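You operate a simulated robot arm through the tools that you are given. There is no shell and no other tool. Be economical: measure what you need, move in short steps, check, and stop when the job is done.

Carry out the task below with a simulated robot arm. There is one attempt and no reset: what you move stays moved.

TASK
In the patch drawer, move the white plug to the store socket.
Fine: it is the lowest drawer; mute the dark line amplifier and switch it off first; shut the drawer and switch it on again, still muted.
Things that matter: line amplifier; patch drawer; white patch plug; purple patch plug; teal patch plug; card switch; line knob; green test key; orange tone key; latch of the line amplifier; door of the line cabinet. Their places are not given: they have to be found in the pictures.

It is judged by the outcome, as a careful person would: the job done as asked, and still so three seconds after it is handed in. It fails if anything else is knocked over, pushed out of place, dropped, spilled or broken.

THE ROBOT
A 7-joint arm with a two-finger parallel gripper, fixed in place. Base frame: the origin is at the foot of the arm, x ahead of it, y to its left, z up. Lengths are in m, angles in degrees, forces in N, time in s.
With the tool pointing down near the work surface it reaches from about 0.3 to 0.7 m from the base axis. Its first joint turns from -66.0 to 66.0 degrees. Payload 1.57 kg.
Tool frame: the origin (TCP) lies between the finger pads and is the grasp point; the fingertips stand 0.03 m ahead of it; z points along the fingers, y is the line along which they close. The gripper opens to 0.11 m. The fingers are 0.024 m wide and 0.012 m thick; the gripper's body (0.048 by 0.112 m) begins 0.078 m behind the TCP.
Orientation is that of the tool frame in the base frame, as a unit quaternion [x, y, z, w]. With the fingers straight down and closing along the base's y, the tool's x points along the base's -x, its y along +y and its z along -z.

THE INTERFACE
- The arm moves only by the tool jog_arm. Its arguments are lists of equal length, an entry for each row: "slide": the shift along the base's x, y, z in m, a list of three; "turn": the turn, a rotation vector about the base's x, y, z in degrees, a list of three; "jaw": the gripper command, from -1 (fully open) to 1 (shut), values between in proportion. In form: {"slide": [[x, y, z], ...], "turn": [[rx, ry, rz], ...], "jaw": [jaw, ...]}. A call has 1 to 20 rows; each row shifts and turns the commanded pose from where the row before left it. A row lasts 0.2 s, in which the tool goes at most 0.05 m and 8.6 degrees; a call with a longer step from one row to the next is refused whole, and so is a gripper value outside its range. A pose out of reach is approached as far as the arm can. The call stops where the force on the tool passes 90 N (or 10 N more than at its start, if that is more) or the arm is blocked; 0.2 s more then pass. The fingers move at their own pace (about 0.108 m/s each) and stop on an object; they squeeze with about 28 N. The grip force told is the motor's: it shows also when the fingers shut on nothing. Time passes only in rows, and 0.2 s behind the last, so rows that do not move let the fingers close. It gives the time, the measured TCP pose, the force on the tool (base axes), the opening and the grip force at its end, in the units of the frame above (readings bear some noise).
- Cameras (640 x 400 px; columns grow to the right, rows downward): "scene" is fixed at [0.1584, -0.3858, 1.3857]; the picture's right is [0.68, -0.73, 0.00], its down [-0.52, -0.49, -0.70] and it looks along [0.51, 0.48, -0.71] (base axes); focal length 214 px, centre (320, 200). "wrist" rides on the gripper at [-0.036, 0, -0.08] in the tool frame; the picture's right is [0.00, -1.00, 0.00], its down [0.97, 0.00, -0.24] and it looks along [0.24, 0.00, 0.97] (tool axes); focal length 218 px, centre (320, 200).
- grab_frame(camera): a new picture of that camera. No time passes.
- point_at(camera, pixels): for up to 12 pixels [column, row] of the newest picture of that camera ("zoom" is the newest enlarged one), the place [x, y, z] in the base frame of the surface seen there, good to about 0.002 m, but the place of the scene camera against the robot may be out by one fixed shift of up to 0.025 m in any direction. No time passes.
- enlarge(camera, box): a new picture of the part [left, top, right, bottom] of that camera's present view, enlarged. No time passes.
- job_done(): hands the job in; it is judged then, once.

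Work in short steps. Measure before you move; look again where a grasp or a placing could have gone wrong, and mend it. You have 80 turns and 46 pictures in all, the two below and enlarged ones among them. Open the gripper and draw the arm clear of the work before you hand the job in, unless the task says otherwise; then end with one line.

The tools are called after ">>>" as name(argument=value, ...) on one line, values as JSON. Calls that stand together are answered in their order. jog_arm: Moves the arm, as the interface text tells. Its arguments: {"type":"object","properties":{"slide":{"type":"array"},"turn":{"type":"array"},"jaw":{"type":"array"}},"required":["slide","turn","jaw"]} The other tools are called the same way: grab_frame (camera) takes a picture; point_at (camera, pixels) gives the place of the surface under pixels of a picture; enlarge (camera, box) takes an enlarged picture of a part of a camera's view; job_done () hands the job in.

At the start:

```text
time_s: 0.0
position: [0.3433, -0.1115, 1.3047]
tool_rot: [0.0, 1.0, -0.001, 0.0]
ft_force: [0.2, -0.5, 0.1]
opening: 0.11
grasp_force: 0.0
```

scene: 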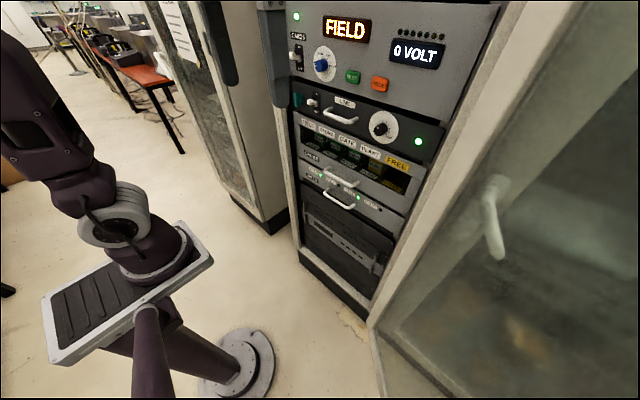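
wrist: 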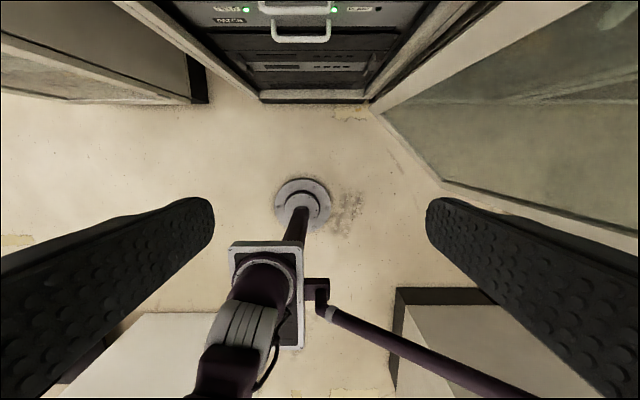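

The scene shows a rack with several units at columns 280-510, rows 0-300. I enlarge the upper and lower parts to identify things.

>>> enlarge(camera="scene", box=[270, 0, 510, 150])

>>> enlarge(camera="scene", box=[280, 80, 440, 220])

```text
2.67 times, centred on (390, 75) of scene
```

zoom: 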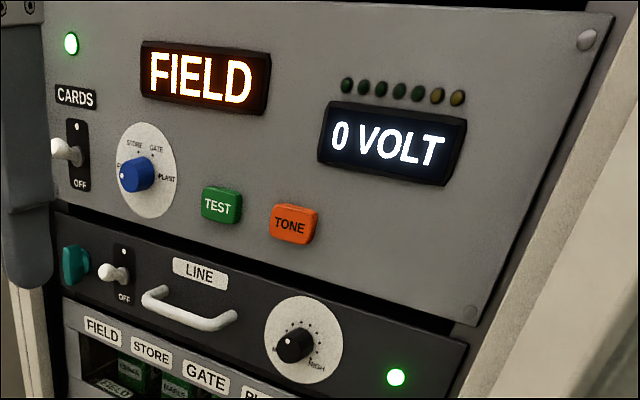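

```text
2.86 times, centred on (360, 150) of scene
```

zoom: 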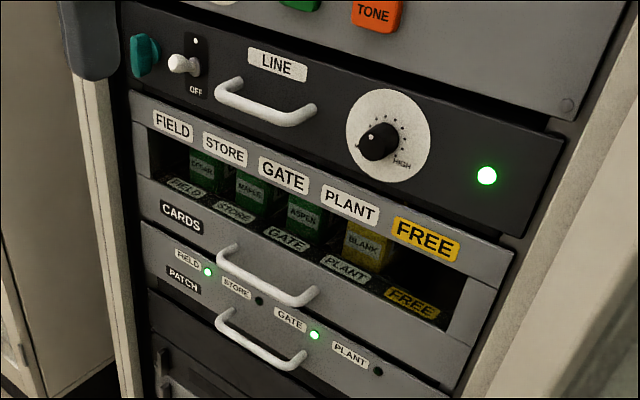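

I measure the key places with the scene camera (shift unknown yet) from the newest zoom.

>>> point_at(camera="zoom", pixels=[[182, 64], [145, 55], [196, 92], [375, 145], [418, 110], [265, 105], [262, 345], [180, 283], [370, 372], [487, 176], [218, 318], [303, 362]])

>>> enlarge(camera="scene", box=[285, 80, 415, 160])

```text
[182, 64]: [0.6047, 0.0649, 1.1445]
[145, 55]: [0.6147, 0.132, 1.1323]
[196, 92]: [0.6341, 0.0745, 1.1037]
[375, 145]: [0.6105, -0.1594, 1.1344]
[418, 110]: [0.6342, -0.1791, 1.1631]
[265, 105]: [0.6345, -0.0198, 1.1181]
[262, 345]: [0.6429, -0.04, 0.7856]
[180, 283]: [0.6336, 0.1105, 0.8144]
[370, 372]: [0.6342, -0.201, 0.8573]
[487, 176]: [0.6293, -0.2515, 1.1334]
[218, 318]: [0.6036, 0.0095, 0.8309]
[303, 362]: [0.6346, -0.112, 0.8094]
```

```text
4.92 times, centred on (350, 120) of scene
```

zoom: 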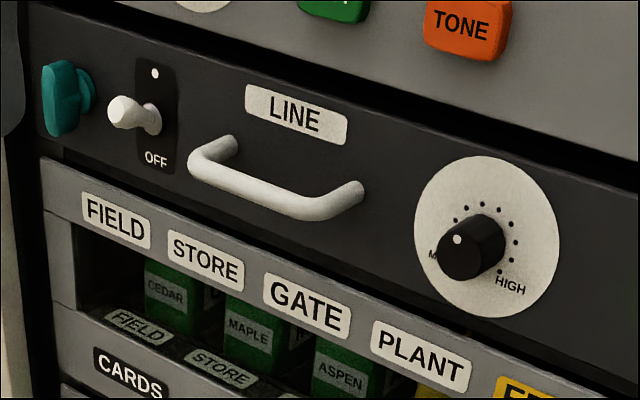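

The panel faces -x at x≈0.634. I turn the tool to point forward (+x) and look with the wrist camera.

>>> jog_arm(slide=[[0, 0, -0.01], [0, 0, -0.01], [0, 0, -0.01], [0, 0, -0.01], [0, 0, -0.01], [0, 0, -0.01], [0, 0, -0.01], [0, 0, -0.01], [0, 0, -0.01], [0, 0, -0.01], [0, 0, -0.01], [0, 0, 0]], turn=[[0, -8.18, 0], [0, -8.18, 0], [0, -8.18, 0], [0, -8.18, 0], [0, -8.18, 0], [0, -8.18, 0], [0, -8.18, 0], [0, -8.18, 0], [0, -8.18, 0], [0, -8.18, 0], [0, -8.2, 0], [0, 0, 0]], jaw=[1, 1, 1, 1, 1, 1, 1, 1, 1, 1, 1, 1])

>>> grab_frame(camera="wrist")

```text
time_s: 2.6
position: [0.3417, -0.146, 1.2566]
tool_rot: [0.0, 0.707, 0.0, 0.707]
ft_force: [0.6, 0.9, 0.0]
opening: 0.0001
grasp_force: 21.1
out of reach, approached as far as the arm can: row 10, 11
```

```text
40 pictures are left
```

wrist: 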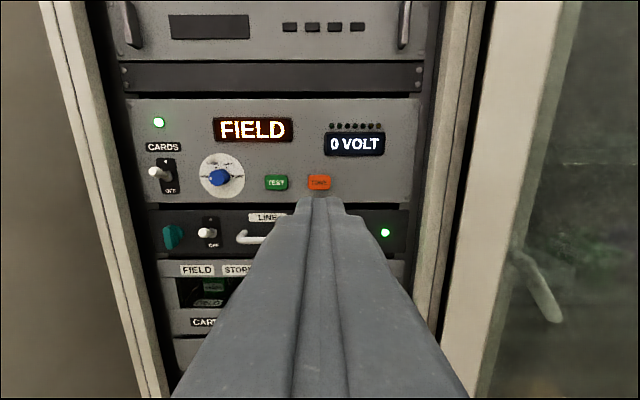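

Good view. I measure the same features via the wrist camera to find the scene shift.

>>> point_at(camera="wrist", pixels=[[204, 233], [171, 236], [242, 238], [268, 217], [385, 232], [277, 182], [319, 182], [222, 176], [197, 270], [155, 172], [352, 220], [230, 215]])

>>> enlarge(camera="wrist", box=[130, 90, 410, 270])

```text
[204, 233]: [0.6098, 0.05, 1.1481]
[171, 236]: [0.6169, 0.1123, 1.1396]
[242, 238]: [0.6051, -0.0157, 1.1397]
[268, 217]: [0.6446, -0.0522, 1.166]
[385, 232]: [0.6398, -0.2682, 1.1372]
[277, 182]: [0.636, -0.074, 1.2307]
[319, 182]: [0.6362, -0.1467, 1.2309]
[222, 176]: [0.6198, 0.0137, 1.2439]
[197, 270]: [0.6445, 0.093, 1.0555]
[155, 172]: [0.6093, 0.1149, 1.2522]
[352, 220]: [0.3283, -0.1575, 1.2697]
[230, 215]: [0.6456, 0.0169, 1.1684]
```

```text
2.22 times, centred on (270, 180) of wrist
```

zoom: 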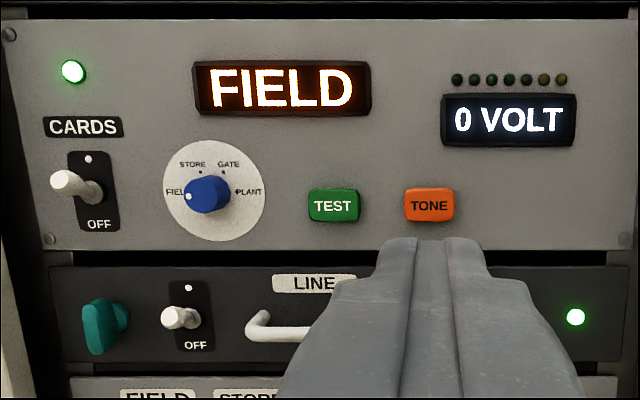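

Scene correction ≈ (+0.010, -0.016, +0.004). Knob should be near (0.62, -0.175, 1.138). I open the gripper and move in front of the knob, still well back, to look.

>>> jog_arm(slide=[[0.03, -0.005, -0.01], [0.03, -0.005, -0.02], [0.03, -0.005, -0.02], [0.02, -0.005, -0.02], [0, 0, -0.02], [0, 0, 0]], turn=[[0, 0, 0], [0, 0, 0], [0, 0, 0], [0, 0, 0], [0, 0, 0], [0, 0, 0]], jaw=[-1, -1, -1, -1, -1, -1])

>>> grab_frame(camera="wrist")

```text
time_s: 4.0
position: [0.441, -0.186, 1.1769]
tool_rot: [0.0, 0.708, 0.0, 0.707]
ft_force: [0.0, -0.2, 0.6]
opening: 0.1101
grasp_force: 0.1
out of reach, approached as far as the arm can: row 3, 4, 5
```

```text
38 pictures are left
```

wrist: 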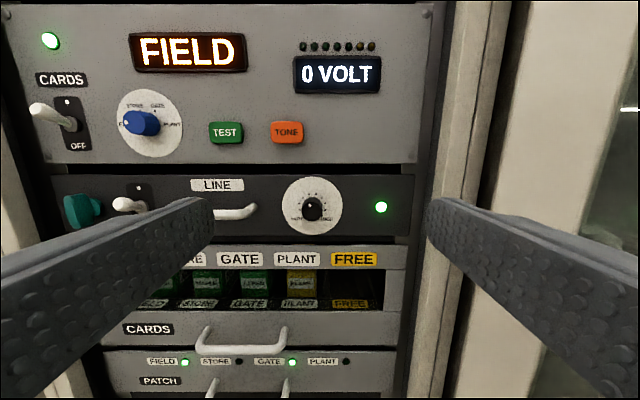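

The knob is at (312,208). I measure it and enlarge.

>>> enlarge(camera="wrist", box=[270, 170, 400, 245])

>>> point_at(camera="wrist", pixels=[[312, 208], [300, 230], [381, 207], [241, 213], [229, 185], [243, 333], [200, 365], [246, 376], [200, 388], [290, 388], [130, 328], [160, 381]])

```text
4.92 times, centred on (335, 208) of wrist
```

zoom: 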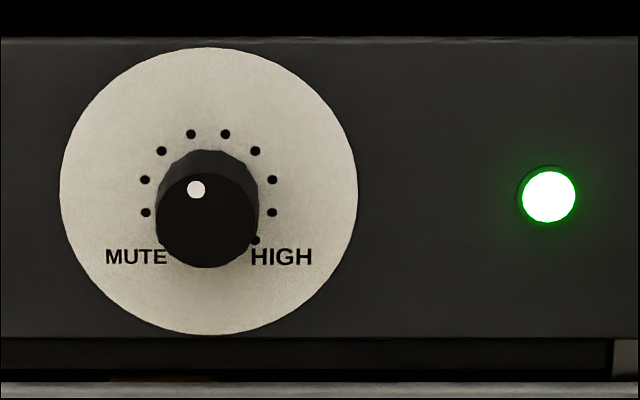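

```text
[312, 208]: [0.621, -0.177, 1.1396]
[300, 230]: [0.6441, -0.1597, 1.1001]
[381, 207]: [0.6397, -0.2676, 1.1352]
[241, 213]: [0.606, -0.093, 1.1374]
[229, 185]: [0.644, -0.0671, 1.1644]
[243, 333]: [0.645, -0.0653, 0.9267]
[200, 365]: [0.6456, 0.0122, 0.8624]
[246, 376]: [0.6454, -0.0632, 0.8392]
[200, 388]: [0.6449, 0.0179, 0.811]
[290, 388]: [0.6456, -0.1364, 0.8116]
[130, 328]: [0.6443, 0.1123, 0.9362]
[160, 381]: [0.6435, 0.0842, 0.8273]
```

Knob face is at (0.621, -0.177, 1.138), its dot at about -17° and MUTE at about -135° (anticlockwise as seen). I approach with jaws at about 0.05 m, with a preparatory +60° roll.

>>> jog_arm(slide=[[0.02, 0.002, -0.01], [0.02, 0.002, -0.01], [0.02, 0.002, -0.01], [0.02, 0.002, -0.01], [0.02, 0.001, 0], [0, 0, 0], [0, 0, 0], [0, 0, 0]], turn=[[8.5, 0, 0], [8.5, 0, 0], [8.5, 0, 0], [8.5, 0, 0], [8.5, 0, 0], [8.5, 0, 0], [8.5, 0, 0], [0, 0, 0]], jaw=[0.09, 0.09, 0.09, 0.09, 0.09, 0.09, 0.09, 0.09])

```text
time_s: 5.8
position: [0.4524, -0.2173, 1.1602]
tool_rot: [0.352, 0.614, 0.351, 0.613]
ft_force: [-0.5, 0.5, 0.4]
opening: 0.0502
grasp_force: 0.0
out of reach, approached as far as the arm can: row 1, 2, 3, 4, 5
```

Motion is odd near the limits; I test a pure forward step.

>>> jog_arm(slide=[[0.02, 0.0, 0], [0.02, 0, 0], [0.02, 0, 0], [0, 0, 0]], turn=[[0, 0, 0], [0, 0, 0], [0, 0, 0], [0, 0, 0]], jaw=[0.09, 0.09, 0.09, 0.09])

```text
time_s: 6.8
position: [0.454, -0.2139, 1.1617]
tool_rot: [0.35, 0.614, 0.352, 0.613]
ft_force: [-0.6, 0.1, 0.8]
opening: 0.05
grasp_force: 0.1
out of reach, approached as far as the arm can: row 1, 2, 3
```

>>> grab_frame(camera="scene")

```text
36 pictures are left
```

scene: 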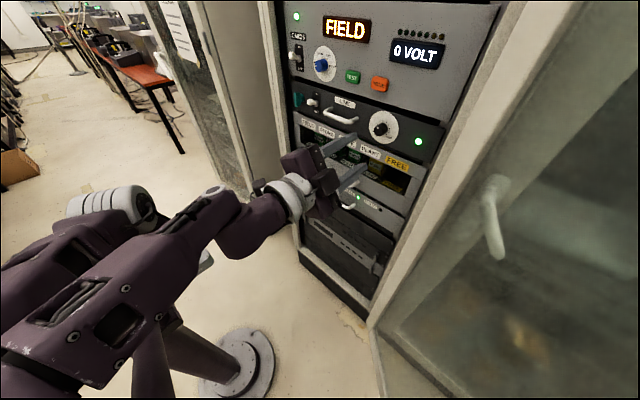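

Likely a wrist-flex joint limit (forearm slopes steeply down). I undo the roll, pitch the tool 30° down, and test moving forward.

>>> jog_arm(slide=[[0, 0, 0], [0, 0, 0], [0, 0, 0], [0, 0, 0], [0, 0, 0], [0, 0, 0], [0, 0, 0], [0, 0, 0], [0, 0, 0], [0, 0, 0], [0, 0, 0], [0.02, 0.01, 0], [0.02, 0.01, 0], [0.02, 0.01, 0], [0, 0, 0]], turn=[[-8.5, 0, 0], [-8.5, 0, 0], [-8.5, 0, 0], [-8.5, 0, 0], [-8.5, 0, 0], [-8.5, 0, 0], [-8.5, 0, 0], [0, 7.5, 0], [0, 7.5, 0], [0, 7.5, 0], [0, 7.5, 0], [0, 0, 0], [0, 0, 0], [0, 0, 0], [0, 0, 0]], jaw=[0.09, 0.09, 0.09, 0.09, 0.09, 0.09, 0.09, 0.09, 0.09, 0.09, 0.09, 0.09, 0.09, 0.09, 0.09])

```text
time_s: 10.0
position: [0.4856, -0.1848, 1.1789]
tool_rot: [0.0, 0.866, 0.0, 0.5]
ft_force: [0.4, 0.2, -0.3]
opening: 0.0502
grasp_force: 0.1
out of reach, approached as far as the arm can: row 13, 14
```

Still limited going forward. I test sideways (+y) and then forward to find what frees it.

>>> jog_arm(slide=[[0, 0.02, 0], [0, 0.02, 0], [0, 0.02, 0], [0, 0.02, 0], [0, 0.02, 0], [0, 0, 0], [0, 0, 0]], turn=[[0, 0, 0], [0, 0, 0], [0, 0, 0], [0, 0, 0], [0, 0, 0], [0, 0, 0], [0, 0, 0]], jaw=[0.09, 0.09, 0.09, 0.09, 0.09, 0.09, 0.09])

>>> jog_arm(slide=[[0.02, 0, 0], [0.02, 0, 0], [0, 0, 0]], turn=[[0, 0, 0], [0, 0, 0], [0, 0, 0]], jaw=[0.09, 0.09, 0.09])

>>> grab_frame(camera="scene")

```text
time_s: 11.6
position: [0.4862, -0.0857, 1.1767]
tool_rot: [0.0, 0.866, 0.0, 0.5]
ft_force: [0.0, 0.4, -0.3]
opening: 0.05
grasp_force: 0.0
```

```text
time_s: 12.4
position: [0.5263, -0.085, 1.178]
tool_rot: [0.0, 0.866, 0.0, 0.5]
ft_force: [0.3, -0.5, 0.0]
opening: 0.0503
grasp_force: 0.1
```

```text
35 pictures are left
```

scene: 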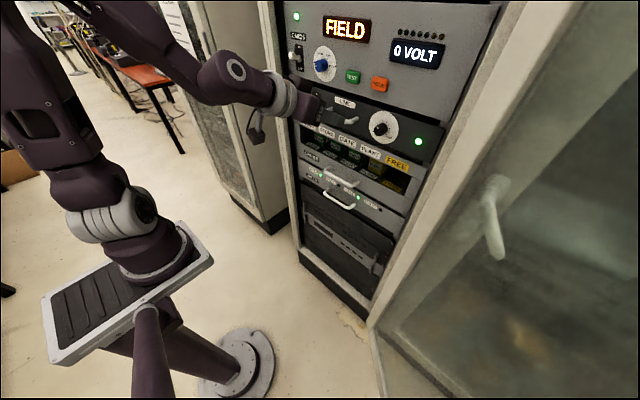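

The arm flipped to an elbow-left posture and moves freely. Back off slightly, level the tool, then go toward the knob's y.

>>> jog_arm(slide=[[-0.01, 0, 0], [-0.01, 0, 0], [-0.01, 0, 0], [0, -0.0, -0.01], [0, -0.02, -0.01], [0, -0.02, -0.01], [0, -0.02, -0.01], [0, -0.02, 0], [0, -0.012, 0], [0, 0, 0]], turn=[[0, -7.5, 0], [0, -7.5, 0], [0, -7.5, 0], [0, -7.5, 0], [0, 0, 0], [0, 0, 0], [0, 0, 0], [0, 0, 0], [0, 0, 0], [0, 0, 0]], jaw=[0.09, 0.09, 0.09, 0.09, 0.09, 0.09, 0.09, 0.09, 0.09, 0.09])

>>> grab_frame(camera="scene")

```text
time_s: 14.6
position: [0.483, -0.1833, 1.251]
tool_rot: [0.0, 0.707, -0.001, 0.707]
ft_force: [-0.2, -0.1, -0.1]
opening: 0.0502
grasp_force: 0.2
out of reach, approached as far as the arm can: row 1, 2, 3, 4, 5, 6, 7
```

```text
34 pictures are left
```

scene: 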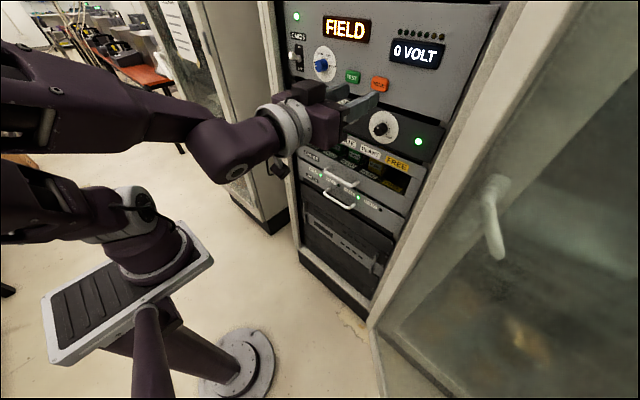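

Now at z 1.251. Try stepping down toward z 1.138 and slightly forward.

>>> jog_arm(slide=[[0.02, 0, 0], [0.02, 0, 0], [0, 0, -0.02], [0, 0, -0.02], [0, 0, -0.02], [0, 0, -0.02], [0, 0, -0.02], [0, 0, -0.013], [0, 0, 0]], turn=[[0, 0, 0], [0, 0, 0], [0, 0, 0], [0, 0, 0], [0, 0, 0], [0, 0, 0], [0, 0, 0], [0, 0, 0], [0, 0, 0]], jaw=[0.09, 0.09, 0.09, 0.09, 0.09, 0.09, 0.09, 0.09, 0.09])

```text
time_s: 16.6
position: [0.4608, -0.1841, 1.21]
tool_rot: [-0.001, 0.707, 0.001, 0.707]
ft_force: [-0.9, 0.1, -0.4]
opening: 0.0499
grasp_force: 0.2
out of reach, approached as far as the arm can: row 1, 2, 3, 4, 5, 6, 7, 8
```

I try rolling the other way (-60°) to see whether this frees the forward motion.

>>> jog_arm(slide=[[0, 0, 0], [0, 0, 0], [0, 0, 0], [0, 0, 0], [0, 0, 0], [0, 0, 0], [0, 0, 0], [0.02, 0, 0], [0.02, 0, 0], [0, 0, -0.02], [0, 0, -0.02], [0, 0, 0]], turn=[[-8.5, 0, 0], [-8.5, 0, 0], [-8.5, 0, 0], [-8.5, 0, 0], [-8.5, 0, 0], [-8.5, 0, 0], [-8.5, 0, 0], [0, 0, 0], [0, 0, 0], [0, 0, 0], [0, 0, 0], [0, 0, 0]], jaw=[0.09, 0.09, 0.09, 0.09, 0.09, 0.09, 0.09, 0.09, 0.09, 0.09, 0.09, 0.09])

>>> grab_frame(camera="scene")

```text
time_s: 19.2
position: [0.4534, -0.1966, 1.1842]
tool_rot: [-0.351, 0.615, -0.35, 0.613]
ft_force: [-0.3, 0.6, -0.5]
opening: 0.0501
grasp_force: 0.0
out of reach, approached as far as the arm can: row 8, 9, 10, 11
```

```text
33 pictures are left
```

scene: 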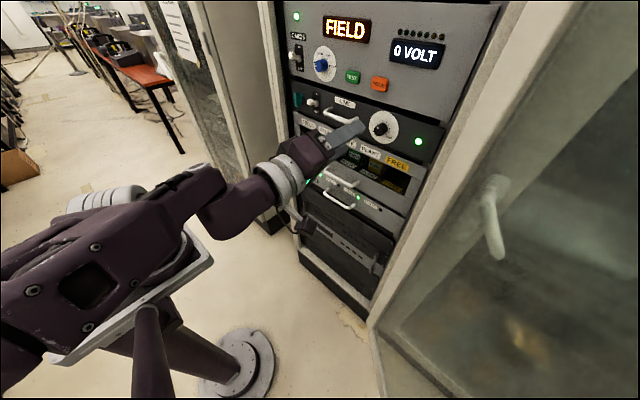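

I pitch the tool down 40° at roll 0, go forward, then find how level it can get near the knob.

>>> jog_arm(slide=[[0, 0, 0], [0, 0, 0], [0, 0, 0], [0, 0, 0], [0, 0, 0], [0, 0, 0], [0, 0, 0], [0, 0, 0], [0, 0, 0.01], [0, 0, 0.01], [0, 0, 0.01], [0, 0, 0.01], [0.01, 0, 0.0], [0.02, 0, 0], [0.02, 0, 0], [0.02, 0, 0], [0.02, 0, 0], [0, 0, 0]], turn=[[8.5, 0, 0], [8.5, 0, 0], [8.5, 0, 0], [8.5, 0, 0], [8.5, 0, 0], [8.5, 0, 0], [8.5, 0, 0], [0, 8, 0], [0, 8, 0], [0, 8, 0], [0, 8, 0], [0, 8, 0], [0, 0, 0], [0, 0, 0], [0, 0, 0], [0, 0, 0], [0, 0, 0], [0, 0, 0]], jaw=[0.09, 0.09, 0.09, 0.09, 0.09, 0.09, 0.09, 0.09, 0.09, 0.09, 0.09, 0.09, 0.09, 0.09, 0.09, 0.09, 0.09, 0.09])

```text
time_s: 23.0
position: [0.4964, -0.1905, 1.228]
tool_rot: [0.0, 0.906, -0.001, 0.424]
ft_force: [0.1, 0.0, -0.6]
opening: 0.05
grasp_force: 0.0
out of reach, approached as far as the arm can: row 15, 16, 17
```

Possibly joint 1 is at its limit in elbow-right posture. I shift to y≈-0.06, go forward, then slide back to -0.177.

>>> jog_arm(slide=[[0, 0.02, 0], [0, 0.02, 0], [0, 0.02, 0], [0, 0.02, 0], [0, 0.02, 0], [0, 0.02, 0], [0.02, 0, 0], [0.02, 0, 0], [0, 0, 0]], turn=[[0, 0, 0], [0, 0, 0], [0, 0, 0], [0, 0, 0], [0, 0, 0], [0, 0, 0], [0, 0, 0], [0, 0, 0], [0, 0, 0]], jaw=[0.09, 0.09, 0.09, 0.09, 0.09, 0.09, 0.09, 0.09, 0.09])

>>> jog_arm(slide=[[0, -0.02, 0], [0, -0.02, 0], [0, -0.02, 0], [0, -0.02, 0], [0, -0.02, 0], [0, 0, 0]], turn=[[0, 0, 0], [0, 0, 0], [0, 0, 0], [0, 0, 0], [0, 0, 0], [0, 0, 0]], jaw=[0.09, 0.09, 0.09, 0.09, 0.09, 0.09])

>>> grab_frame(camera="scene")

```text
time_s: 25.0
position: [0.5337, -0.0678, 1.2288]
tool_rot: [0.0, 0.906, 0.0, 0.423]
ft_force: [0.7, 0.3, -0.6]
opening: 0.0501
grasp_force: 0.0
```

```text
time_s: 26.4
position: [0.5355, -0.169, 1.2255]
tool_rot: [0.001, 0.906, 0.0, 0.423]
ft_force: [-0.3, 0.4, 0.9]
opening: 0.0499
grasp_force: 0.0
```

```text
32 pictures are left
```

scene: 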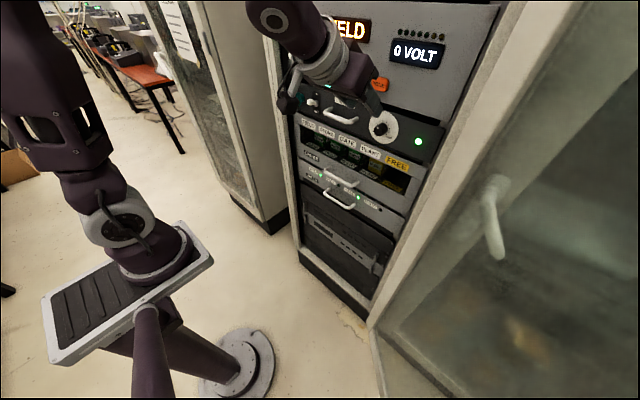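

Works. Now level gradually while lowering, to see the limit.

>>> jog_arm(slide=[[0, -0.004, -0.01], [0, -0.004, -0.01], [0, 0, -0.01], [0, 0, -0.01], [0, 0, -0.01], [0, 0, 0]], turn=[[0, -6, 0], [0, -6, 0], [0, -6, 0], [0, -6, 0], [0, -6, 0], [0, 0, 0]], jaw=[0.09, 0.09, 0.09, 0.09, 0.09, 0.09])

```text
time_s: 27.8
position: [0.5356, -0.1784, 1.1773]
tool_rot: [0.001, 0.766, -0.001, 0.643]
ft_force: [-0.1, -0.9, 0.5]
opening: 0.0503
grasp_force: 0.1
```

>>> jog_arm(slide=[[0, 0, -0.01], [0, 0, -0.01], [0, 0, -0.01], [0, 0, -0.009], [0, 0, 0], [0, 0, 0], [0, 0, 0]], turn=[[0, 0, 0], [0, 0, 0], [0, 0, 0], [0, 0, 0], [0, -5, 0], [0, -5, 0], [0, 0, 0]], jaw=[0.09, 0.09, 0.09, 0.09, 0.09, 0.09, 0.09])

>>> grab_frame(camera="wrist")

```text
time_s: 29.4
position: [0.5363, -0.1773, 1.1371]
tool_rot: [-0.001, 0.706, 0.0, 0.708]
ft_force: [1.0, 0.0, -0.1]
opening: 0.0503
grasp_force: 0.1
```

```text
31 pictures are left
```

wrist: 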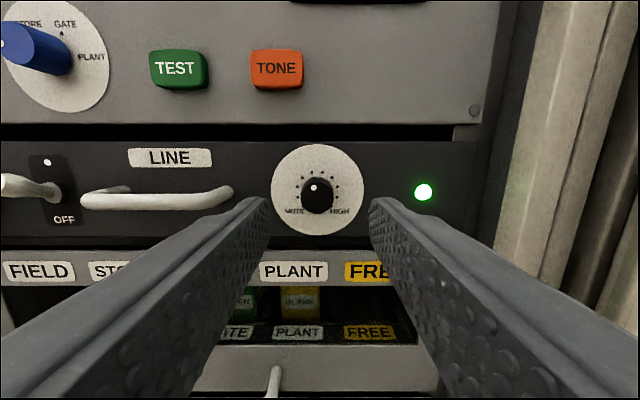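

Level and aligned. I re-measure the knob and try the +60° roll here.

>>> point_at(camera="wrist", pixels=[[317, 198], [305, 195], [330, 195], [317, 182], [317, 208], [317, 165], [348, 190], [286, 190]])

>>> jog_arm(slide=[[0, 0, 0], [0, 0, 0], [0, 0, 0], [0, 0, 0], [0, 0, 0], [0, 0, 0], [0, 0, 0], [0, 0, 0]], turn=[[8.5, 0, 0], [8.5, 0, 0], [8.5, 0, 0], [8.5, 0, 0], [8.5, 0, 0], [8.5, 0, 0], [8.5, 0, 0], [0, 0, 0]], jaw=[0.09, 0.09, 0.09, 0.09, 0.09, 0.09, 0.09, 0.09])

```text
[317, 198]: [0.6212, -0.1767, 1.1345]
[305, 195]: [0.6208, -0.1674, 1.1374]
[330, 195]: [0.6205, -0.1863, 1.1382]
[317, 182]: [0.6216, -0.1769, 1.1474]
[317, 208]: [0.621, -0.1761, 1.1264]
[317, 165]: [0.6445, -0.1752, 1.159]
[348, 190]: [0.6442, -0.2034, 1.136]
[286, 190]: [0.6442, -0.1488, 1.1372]
```

```text
time_s: 31.2
position: [0.5361, -0.1776, 1.1378]
tool_rot: [0.351, 0.614, 0.352, 0.613]
ft_force: [0.3, 0.3, -0.6]
opening: 0.0499
grasp_force: 0.0
```

Knob centre (-0.1767, 1.137), tool aligned with +60° roll. I advance 0.068 and close on the knob.

>>> jog_arm(slide=[[0.02, 0.0, 0], [0.02, 0, 0], [0.02, 0, 0], [0.008, 0, 0], [0, 0, 0], [0, 0, 0], [0, 0, 0]], turn=[[0, 0, 0], [0, 0, 0], [0, 0, 0], [0, 0, 0], [0, 0, 0], [0, 0, 0], [0, 0, 0]], jaw=[0.09, 0.09, 0.09, 0.09, 0.6, 1, 1])

```text
time_s: 32.8
position: [0.6032, -0.1786, 1.1367]
tool_rot: [0.352, 0.615, 0.349, 0.613]
ft_force: [1.5, -5.4, -15.2]
opening: 0.0261
grasp_force: 36.8
```

Gripping (opening 0.026). Rotate -112° about x.

>>> jog_arm(slide=[[0, 0, 0], [0, 0, 0], [0, 0, 0], [0, 0, 0], [0, 0, 0], [0, 0, 0], [0, 0, 0], [0, 0, 0], [0, 0, 0], [0, 0, 0], [0, 0, 0], [0, 0, 0], [0, 0, 0], [0, 0, 0], [0, 0, 0]], turn=[[-8, 0, 0], [-8, 0, 0], [-8, 0, 0], [-8, 0, 0], [-8, 0, 0], [-8, 0, 0], [-8, 0, 0], [-8, 0, 0], [-8, 0, 0], [-8, 0, 0], [-8, 0, 0], [-8, 0, 0], [-8, 0, 0], [-8, 0, 0], [0, 0, 0]], jaw=[1, 1, 1, 1, 1, 1, 1, 1, 1, 1, 1, 1, 1, 1, 1])

>>> grab_frame(camera="wrist")

```text
time_s: 36.0
position: [0.6039, -0.1722, 1.1362]
tool_rot: [-0.316, 0.634, -0.308, 0.635]
ft_force: [-12.8, 42.5, -9.9]
opening: 0.0262
grasp_force: 37.9
```

```text
30 pictures are left
```

wrist: 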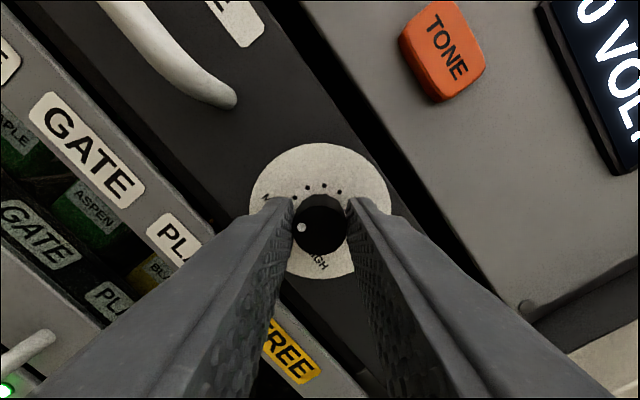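

The y force has grown; I release the knob, back off and look square-on.

>>> jog_arm(slide=[[0, 0, 0], [0, 0, 0], [-0.02, 0, 0], [-0.02, 0, 0], [-0.028, 0, 0], [0, 0, 0], [0, 0, 0], [0, 0, 0], [0, 0, 0], [0, 0, 0], [0, 0, 0], [0, 0, 0]], turn=[[0, 0, 0], [0, 0, 0], [0, 0, 0], [0, 0, 0], [0, 0, 0], [8.5, 0, 0], [8.5, 0, 0], [8.5, 0, 0], [8.5, 0, 0], [8.5, 0, 0], [8.5, 0, 0], [0, 0, 0]], jaw=[0.09, 0.09, 0.09, 0.09, 0.09, 0.09, 0.09, 0.09, 0.09, 0.09, 0.09, 0.09])

>>> enlarge(camera="wrist", box=[240, 120, 440, 245])

```text
time_s: 38.6
position: [0.5571, -0.1764, 1.145]
tool_rot: [-0.01, 0.707, -0.008, 0.707]
ft_force: [-0.7, 0.7, -0.1]
opening: 0.0503
grasp_force: 0.0
out of reach, approached as far as the arm can: row 5
```

```text
3.20 times, centred on (340, 182) of wrist
```

zoom: 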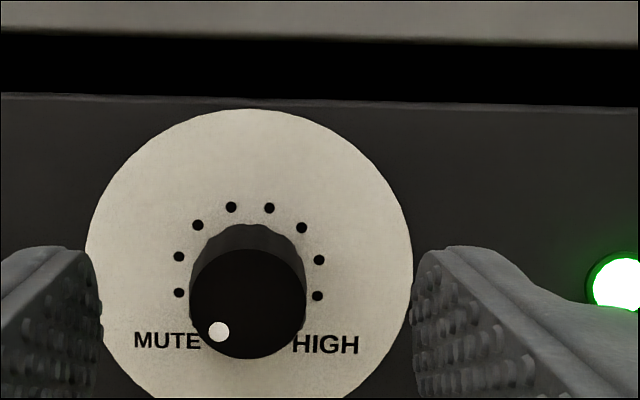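

The dot is on MUTE (-134°). Next the LINE switch: close the gripper, move in front of it (y 0.05, z 1.175) and look.

>>> jog_arm(slide=[[-0.01, 0.02, 0.01], [-0.01, 0.03, 0.01], [0, 0.03, 0.01], [0, 0.03, 0], [0, 0.03, 0], [0, 0.03, 0], [0, 0.03, 0], [0, 0.026, 0], [0, 0, 0]], turn=[[0, 0, 0], [0, 0, 0], [0, 0, 0], [0, 0, 0], [0, 0, 0], [0, 0, 0], [0, 0, 0], [0, 0, 0], [0, 0, 0]], jaw=[1, 1, 1, 1, 1, 1, 1, 1, 1])

>>> grab_frame(camera="wrist")

```text
time_s: 40.6
position: [0.5373, -0.0764, 1.1772]
tool_rot: [-0.009, 0.707, -0.01, 0.707]
ft_force: [-0.5, 1.2, -0.1]
opening: 0.0
grasp_force: 20.9
out of reach, approached as far as the arm can: row 4, 5, 6, 7, 8
```

```text
28 pictures are left
```

wrist: 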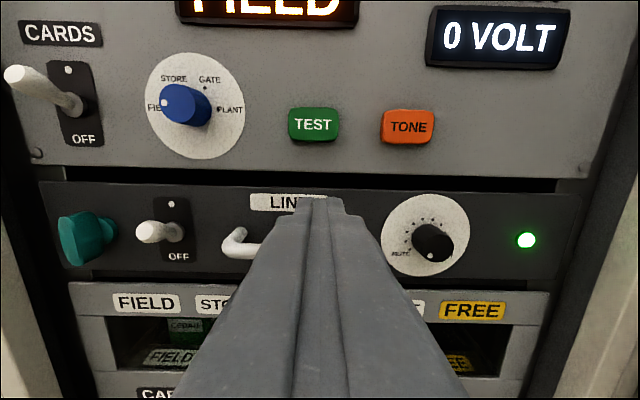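

Stuck at y -0.076 in this posture. Pitch down 40°, raise a bit, then move left.

>>> jog_arm(slide=[[-0.005, 0, 0.01], [-0.005, 0, 0.01], [-0.005, 0, 0.01], [-0.005, 0, 0.01], [0, 0, 0.01], [0, 0.025, 0], [0, 0.025, 0], [0, 0.025, 0], [0, 0.025, 0], [0, 0.025, 0], [0, 0, 0]], turn=[[0, 8, 0], [0, 8, 0], [0, 8, 0], [0, 8, 0], [0, 8, 0], [0, 0, 0], [0, 0, 0], [0, 0, 0], [0, 0, 0], [0, 0, 0], [0, 0, 0]], jaw=[1, 1, 1, 1, 1, 1, 1, 1, 1, 1, 1])

>>> grab_frame(camera="wrist")

```text
time_s: 43.0
position: [0.5052, 0.0591, 1.1985]
tool_rot: [-0.02, 0.883, 0.019, 0.469]
ft_force: [0.3, 0.1, 0.8]
opening: 0.0
grasp_force: 21.2
out of reach, approached as far as the arm can: row 4, 5
```

```text
27 pictures are left
```

wrist: 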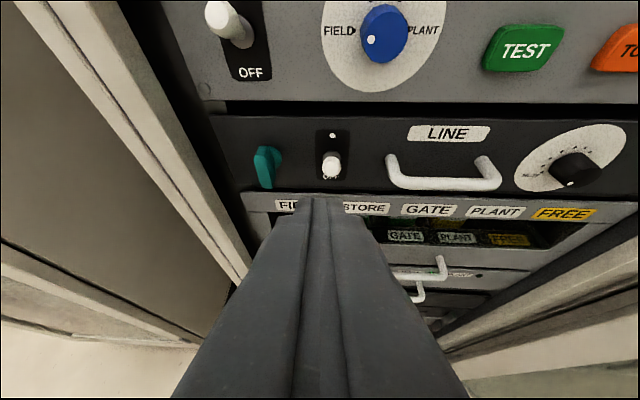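

>>> point_at(camera="wrist", pixels=[[331, 155], [331, 163], [331, 175], [323, 165], [339, 165], [332, 135], [331, 148], [350, 150], [265, 155], [390, 160], [331, 193]])

>>> enlarge(camera="wrist", box=[240, 100, 420, 213])

```text
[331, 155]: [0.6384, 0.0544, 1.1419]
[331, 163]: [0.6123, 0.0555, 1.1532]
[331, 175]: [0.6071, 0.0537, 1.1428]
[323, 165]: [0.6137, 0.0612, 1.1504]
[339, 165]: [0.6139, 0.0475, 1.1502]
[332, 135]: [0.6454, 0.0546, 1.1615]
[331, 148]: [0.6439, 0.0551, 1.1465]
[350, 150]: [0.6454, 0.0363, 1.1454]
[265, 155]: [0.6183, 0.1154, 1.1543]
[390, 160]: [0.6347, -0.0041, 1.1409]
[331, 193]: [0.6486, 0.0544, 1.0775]
```

```text
3.54 times, centred on (330, 156) of wrist
```

zoom: 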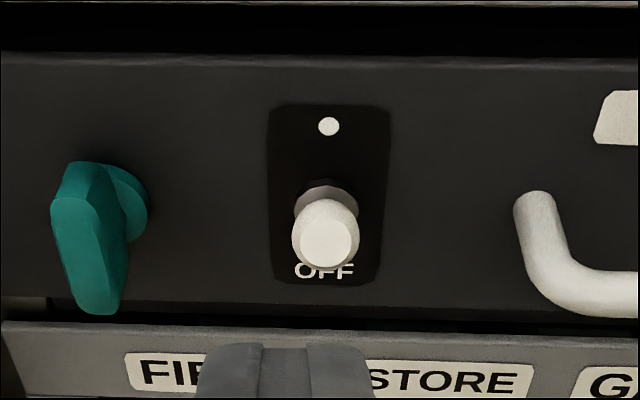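

Lever tip (0.607, 0.054, 1.148), pivot z ≈1.14. I move forward above it to TCP (0.595, 0.0545, 1.197).

>>> jog_arm(slide=[[0.02, -0.004, 0], [0.02, 0, 0], [0.02, 0, 0], [0.02, 0, 0], [0.01, 0, 0], [0, 0, 0]], turn=[[0, 0, 0], [0, 0, 0], [0, 0, 0], [0, 0, 0], [0, 0, 0], [0, 0, 0]], jaw=[1, 1, 1, 1, 1, 1])

>>> grab_frame(camera="wrist")

```text
time_s: 44.4
position: [0.5338, 0.0377, 1.2431]
tool_rot: [-0.016, 0.874, 0.015, 0.485]
ft_force: [0.7, 0.1, -0.3]
opening: 0.0
grasp_force: 21.8
out of reach, approached as far as the arm can: row 1, 2, 3, 4, 5
```

```text
25 pictures are left
```

wrist: 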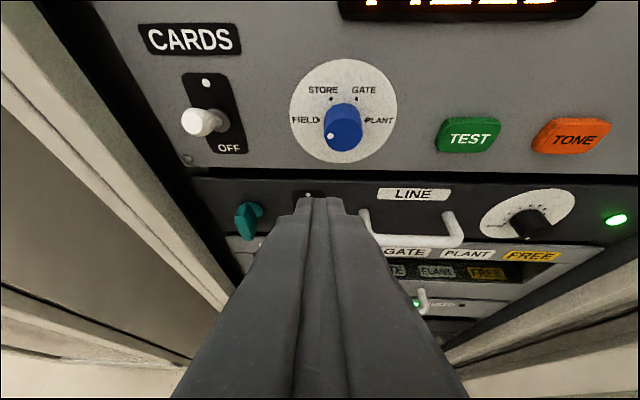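

Pull back, pitch to ~55° and try again.

>>> jog_arm(slide=[[-0.01, 0.005, 0], [-0.01, 0.005, 0], [0, 0.005, 0], [0.01, 0.002, 0], [0.02, 0, 0], [0.02, 0, 0], [0, 0, 0]], turn=[[0, 8, 0], [0, 8, 0], [0, 8, 0], [0, 0, 0], [0, 0, 0], [0, 0, 0], [0, 0, 0]], jaw=[1, 1, 1, 1, 1, 1, 1])

>>> grab_frame(camera="scene")

```text
time_s: 46.0
position: [0.5755, 0.0596, 1.2222]
tool_rot: [-0.016, 0.961, 0.022, 0.276]
ft_force: [-0.9, -1.2, -0.7]
opening: 0.0
grasp_force: 20.6
```

```text
24 pictures are left
```

scene: 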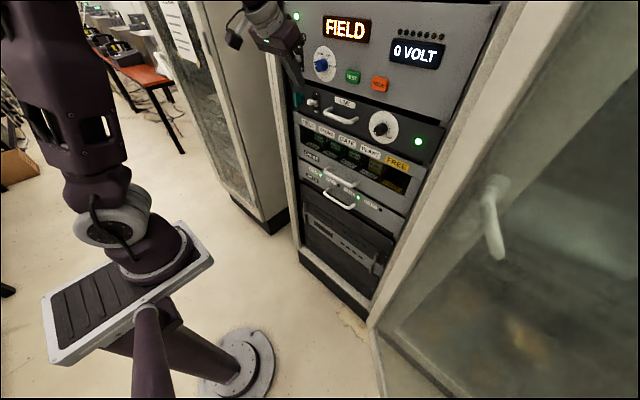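

Free now, pitch 58°. Move to above the lever: TCP (0.604, 0.0545, 1.200).

>>> jog_arm(slide=[[0.01, -0.005, -0.007], [0.01, 0, -0.007], [0.008, 0, -0.008], [0, 0, 0]], turn=[[0, 0, 0], [0, 0, 0], [0, 0, 0], [0, 0, 0]], jaw=[1, 1, 1, 1])

>>> grab_frame(camera="wrist")

```text
time_s: 47.0
position: [0.6035, 0.0539, 1.2005]
tool_rot: [-0.016, 0.961, 0.023, 0.275]
ft_force: [0.5, -0.5, -0.4]
opening: 0.0
grasp_force: 21.2
```

```text
23 pictures are left
```

wrist: 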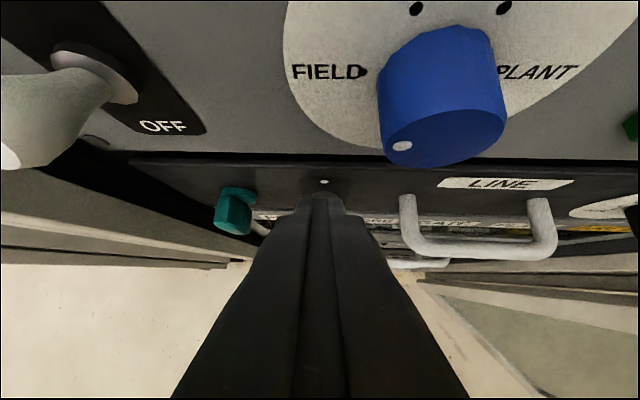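

Aligned over the lever. Push down 0.032.

>>> jog_arm(slide=[[0, 0, -0.01], [0, 0, -0.008], [0, 0, -0.007], [0, 0, -0.007], [0, 0, 0]], turn=[[0, 0, 0], [0, 0, 0], [0, 0, 0], [0, 0, 0], [0, 0, 0]], jaw=[1, 1, 1, 1, 1])

>>> enlarge(camera="scene", box=[280, 80, 440, 180])

```text
time_s: 48.2
position: [0.602, 0.0549, 1.1684]
tool_rot: [-0.016, 0.961, 0.023, 0.275]
ft_force: [0.2, 0.2, 0.3]
opening: 0.0
grasp_force: 21.0
```

```text
4.00 times, centred on (360, 130) of scene
```

zoom: 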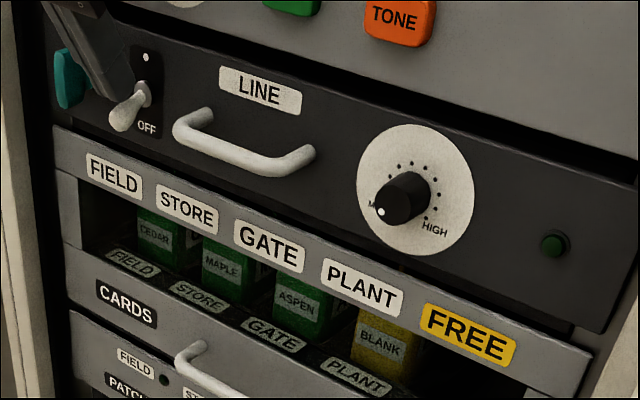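

Amplifier is off (LED dark, lever down) and muted. I retreat and locate the PATCH handle.

>>> jog_arm(slide=[[0, 0, 0.01], [-0.02, 0, 0.01], [-0.03, 0, 0], [-0.03, -0.01, 0], [-0.03, -0.02, 0], [-0.02, -0.02, -0.01], [-0.02, -0.02, -0.02], [0, -0.02, -0.02], [0, -0.02, -0.02], [0, 0, 0]], turn=[[0, 0, 0], [0, 0, 0], [0, 0, 0], [0, 0, 0], [0, 0, 0], [0, 0, 0], [0, 0, 0], [0, 0, 0], [0, 0, 0], [0, 0, 0]], jaw=[1, 1, 1, 1, 1, 1, 1, 1, 1, 1])

>>> grab_frame(camera="wrist")

```text
time_s: 50.4
position: [0.4492, -0.0568, 1.1202]
tool_rot: [-0.015, 0.961, 0.023, 0.275]
ft_force: [-0.2, -0.3, 0.5]
opening: 0.0001
grasp_force: 21.0
```

```text
21 pictures are left
```

wrist: 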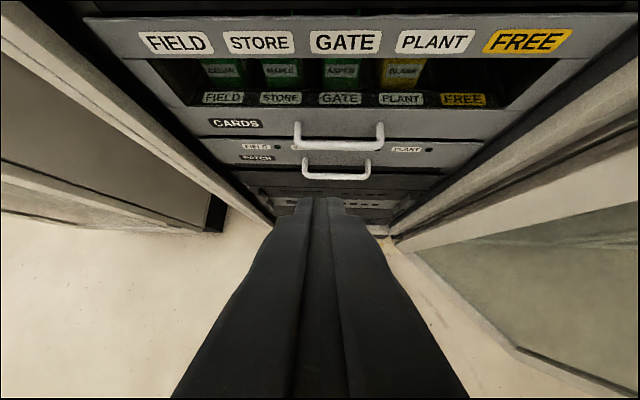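

>>> point_at(camera="wrist", pixels=[[340, 148], [297, 140], [381, 140], [336, 177], [307, 175], [366, 175], [305, 163], [368, 163], [255, 158], [240, 185], [400, 186], [320, 157]])

>>> enlarge(camera="wrist", box=[200, 100, 480, 220])

```text
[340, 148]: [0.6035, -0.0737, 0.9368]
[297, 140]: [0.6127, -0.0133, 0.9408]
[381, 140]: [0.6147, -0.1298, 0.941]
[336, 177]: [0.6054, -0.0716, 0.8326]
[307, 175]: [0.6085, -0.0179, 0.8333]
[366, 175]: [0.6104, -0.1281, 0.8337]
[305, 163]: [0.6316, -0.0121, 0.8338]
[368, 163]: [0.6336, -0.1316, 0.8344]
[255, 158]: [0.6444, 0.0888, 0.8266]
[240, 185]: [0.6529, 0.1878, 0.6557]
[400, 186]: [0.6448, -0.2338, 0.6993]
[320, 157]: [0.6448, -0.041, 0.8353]
```

```text
2.29 times, centred on (340, 160) of wrist
```

zoom: 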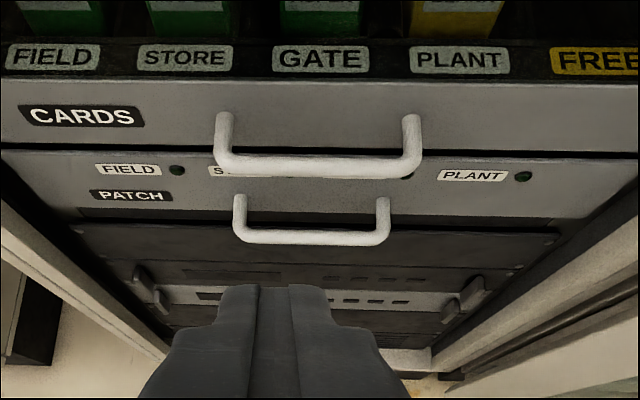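

PATCH bar centre ≈ (0.609, -0.072, 0.829), ~0.011 thick. I straighten the tool, roll 90° about its axis so that the fingers close vertically, and set pitch ~35° while lowering.

>>> jog_arm(slide=[[0, 0, 0], [0, 0, -0.01], [0, 0, -0.01], [0, 0, -0.01], [0, 0, -0.01], [0, 0, -0.01], [0, 0, -0.01], [0, 0, -0.01], [0, 0, -0.01], [0, 0, -0.01], [0, 0, -0.01], [0, 0, -0.01], [0, 0, 0], [0, 0, 0], [0, 0, 0], [0, 0, 0]], turn=[[-2.06, 0, -2.35], [4.34, 0, -6.94], [4.34, 0, -6.94], [4.34, 0, -6.94], [4.34, 0, -6.94], [4.34, 0, -6.94], [4.34, 0, -6.94], [4.34, 0, -6.94], [4.34, 0, -6.94], [4.34, 0, -6.94], [4.34, 0, -6.94], [4.34, 0, -6.94], [0, -8, 0], [0, -8, 0], [0, -7, 0], [0, 0, 0]], jaw=[0.45, 0.45, 0.45, 0.45, 0.45, 0.45, 0.45, 0.45, 0.45, 0.45, 0.45, 0.45, 0.45, 0.45, 0.45, 0.45])

>>> grab_frame(camera="scene")

```text
time_s: 53.8
position: [0.4587, -0.0534, 1.009]
tool_rot: [0.657, 0.659, 0.259, 0.259]
ft_force: [-0.3, -0.6, 0.1]
opening: 0.0303
grasp_force: 0.0
out of reach, approached as far as the arm can: row 14, 15
```

```text
19 pictures are left
```

scene: 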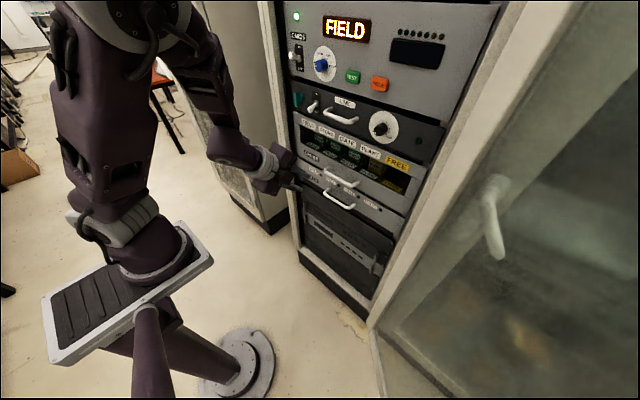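

Pitch is 47° now. I move lower and forward to a pre-grasp and try a slightly flatter pitch.

>>> jog_arm(slide=[[0.01, -0.01, -0.03], [0.01, -0.009, -0.03], [0.01, 0, -0.03], [0.02, 0, -0.03], [0.02, 0, -0.02], [0.01, 0, -0.01], [0, 0, 0], [0, 0, 0], [0, 0, 0]], turn=[[0, 0, 0], [0, 0, 0], [0, 0, 0], [0, 0, 0], [0, 0, 0], [0, 0, 0], [0, -5, 0], [0, -5, 0], [0, 0, 0]], jaw=[0.45, 0.45, 0.45, 0.45, 0.45, 0.45, 0.45, 0.45, 0.45])

```text
time_s: 55.8
position: [0.5395, -0.0734, 0.8582]
tool_rot: [0.63, 0.635, 0.316, 0.316]
ft_force: [0.3, 0.1, 0.4]
opening: 0.0301
grasp_force: 0.0
```

Pitch 37°. Move to pre-grasp on the approach line and check by wrist view.

>>> jog_arm(slide=[[0.01, 0.001, 0.004], [0.0095, 0, 0.004], [0, 0, 0]], turn=[[0, 0, 0], [0, 0, 0], [0, 0, 0]], jaw=[0.45, 0.45, 0.45])

>>> grab_frame(camera="wrist")

```text
time_s: 56.6
position: [0.5583, -0.0716, 0.8681]
tool_rot: [0.63, 0.635, 0.316, 0.316]
ft_force: [-0.6, -0.4, -0.1]
opening: 0.0304
grasp_force: 0.0
```

```text
18 pictures are left
```

wrist: 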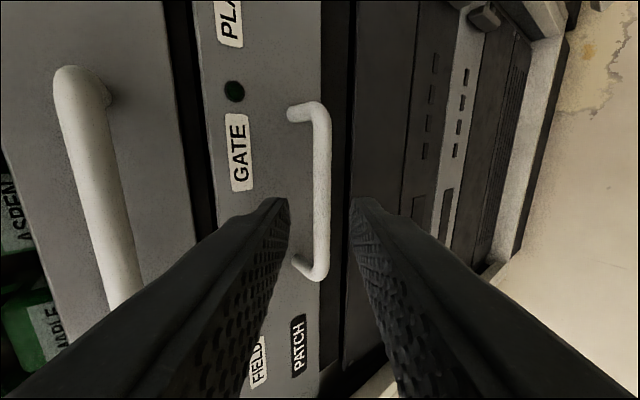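

The bar (col 322) sits centred between fingertips (286–352). Measure the bar then advance.

>>> point_at(camera="wrist", pixels=[[322, 190], [322, 150], [322, 240], [100, 200]])

>>> jog_arm(slide=[[0.016, 0, -0.012], [0.014, 0, -0.011], [0.011, 0, -0.008], [0, 0, 0], [0, 0, 0], [0, 0, 0], [0, 0, 0]], turn=[[0, 0, 0], [0, 0, 0], [0, 0, 0], [0, 0, 0], [0, 0, 0], [0, 0, 0], [0, 0, 0]], jaw=[0.45, 0.45, 0.45, 0.45, 1, 1, 1])

```text
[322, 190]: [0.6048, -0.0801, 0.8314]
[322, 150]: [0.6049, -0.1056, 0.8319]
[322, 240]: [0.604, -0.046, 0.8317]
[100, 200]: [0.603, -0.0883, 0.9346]
```

```text
time_s: 58.2
position: [0.598, -0.0723, 0.836]
tool_rot: [0.63, 0.634, 0.317, 0.316]
ft_force: [2.8, 1.7, 12.1]
opening: 0.0116
grasp_force: 29.3
```

Gripped the bar (0.0116). Pull the drawer out 0.06 first.

>>> jog_arm(slide=[[-0.01, 0, 0], [-0.015, 0, 0], [-0.015, 0, 0], [-0.02, 0, 0], [0, 0, 0]], turn=[[0, 0, 0], [0, 0, 0], [0, 0, 0], [0, 0, 0], [0, 0, 0]], jaw=[1, 1, 1, 1, 1])

```text
time_s: 59.4
position: [0.5382, -0.0718, 0.8365]
tool_rot: [0.631, 0.635, 0.314, 0.315]
ft_force: [0.4, -2.7, 1.3]
opening: 0.0118
grasp_force: 29.0
```

Drawer moves with low force. Pull on, steepening the pitch a little about the bar (+2°/row).

>>> jog_arm(slide=[[-0.015, 0, 0], [-0.015, 0, 0], [-0.015, 0, 0], [-0.015, 0, 0], [-0.015, 0, 0], [-0.015, 0, 0], [0, 0, 0]], turn=[[0, 2, 0], [0, 2, 0], [0, 2, 0], [0, 2, 0], [0, 2, 0], [0, 2, 0], [0, 0, 0]], jaw=[1, 1, 1, 1, 1, 1, 1])

>>> grab_frame(camera="scene")

```text
time_s: 61.0
position: [0.4467, -0.0722, 0.8332]
tool_rot: [0.661, 0.664, 0.247, 0.246]
ft_force: [-0.4, -5.7, 9.5]
opening: 0.0117
grasp_force: 29.3
```

```text
17 pictures are left
```

scene: 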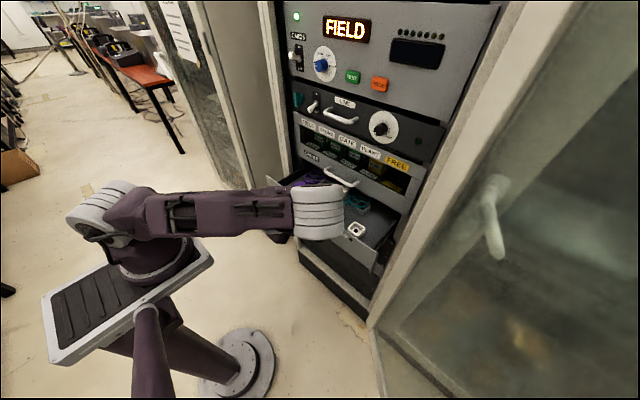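

The drawer is out ~0.15; plugs are visible. Enlarge.

>>> enlarge(camera="scene", box=[255, 150, 415, 280])

```text
3.08 times, centred on (335, 215) of scene
```

zoom: 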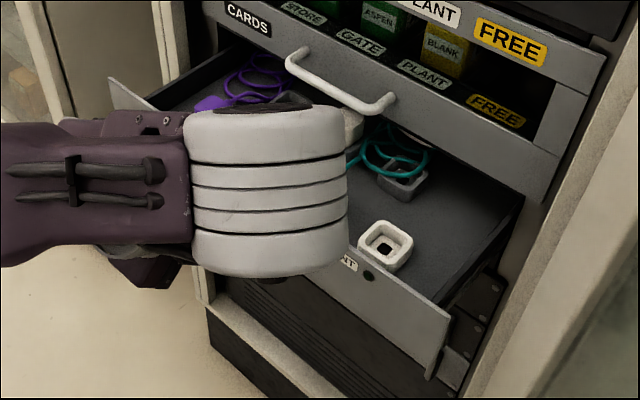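

>>> point_at(camera="zoom", pixels=[[385, 240], [402, 180], [395, 160], [400, 300], [240, 95], [352, 130], [490, 235], [215, 102]])

```text
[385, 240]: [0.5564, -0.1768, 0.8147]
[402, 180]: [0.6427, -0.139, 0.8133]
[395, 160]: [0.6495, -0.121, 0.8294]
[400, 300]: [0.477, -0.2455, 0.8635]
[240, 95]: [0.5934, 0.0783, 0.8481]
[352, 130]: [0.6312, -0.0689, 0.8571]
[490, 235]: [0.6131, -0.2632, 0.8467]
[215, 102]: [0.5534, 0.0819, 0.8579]
```

Pull out further 0.05, watching force.

>>> jog_arm(slide=[[-0.012, 0, 0.001], [-0.012, 0, 0.001], [-0.012, 0, 0], [-0.012, 0, 0], [0, 0, 0]], turn=[[0, 4, 0], [0, 4, 0], [0, 4, 0], [0, 4, 0], [0, 0, 0]], jaw=[1, 1, 1, 1, 1])

```text
time_s: 62.2
position: [0.399, -0.0721, 0.8392]
tool_rot: [0.689, 0.692, 0.153, 0.152]
ft_force: [-0.9, -4.6, -31.1]
opening: 0.012
grasp_force: 29.7
```

Drawer is out ~0.2. Release and lift away upward, then look from above.

>>> jog_arm(slide=[[0, 0, 0], [0, 0, 0], [-0.004, 0, 0.01], [-0.008, 0, 0.02], [-0.008, 0, 0.02], [-0.008, 0, 0.02], [0, 0, 0.03], [0, 0, 0.03], [0, 0, 0.03], [0, 0, 0.02], [0, 0, 0]], turn=[[0, 0, 0], [0, 0, 0], [0, 0, 0], [0, 0, 0], [0, 0, 0], [0, 0, 0], [0, 0, 0], [0, 0, 0], [0, 0, 0], [0, 0, 0], [0, 0, 0]], jaw=[0.5, 0.5, 0.5, 0.5, 0.5, 0.5, 0.5, 0.5, 0.5, 0.5, 0.5])

>>> grab_frame(camera="scene")

```text
time_s: 64.6
position: [0.3894, -0.0817, 1.0206]
tool_rot: [0.689, 0.692, 0.154, 0.152]
ft_force: [0.2, 0.5, 0.4]
opening: 0.0277
grasp_force: 0.0
out of reach, approached as far as the arm can: row 4, 5, 6
```

```text
15 pictures are left
```

scene: 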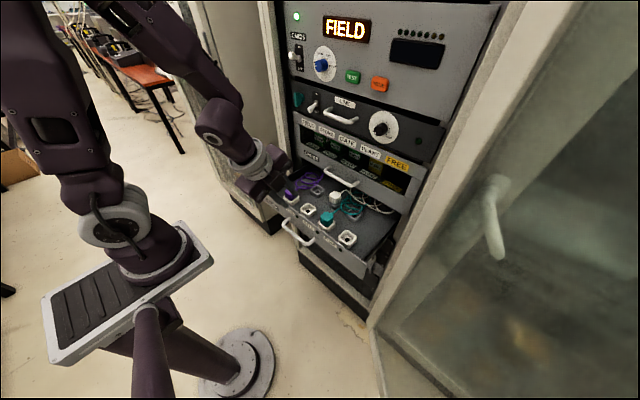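

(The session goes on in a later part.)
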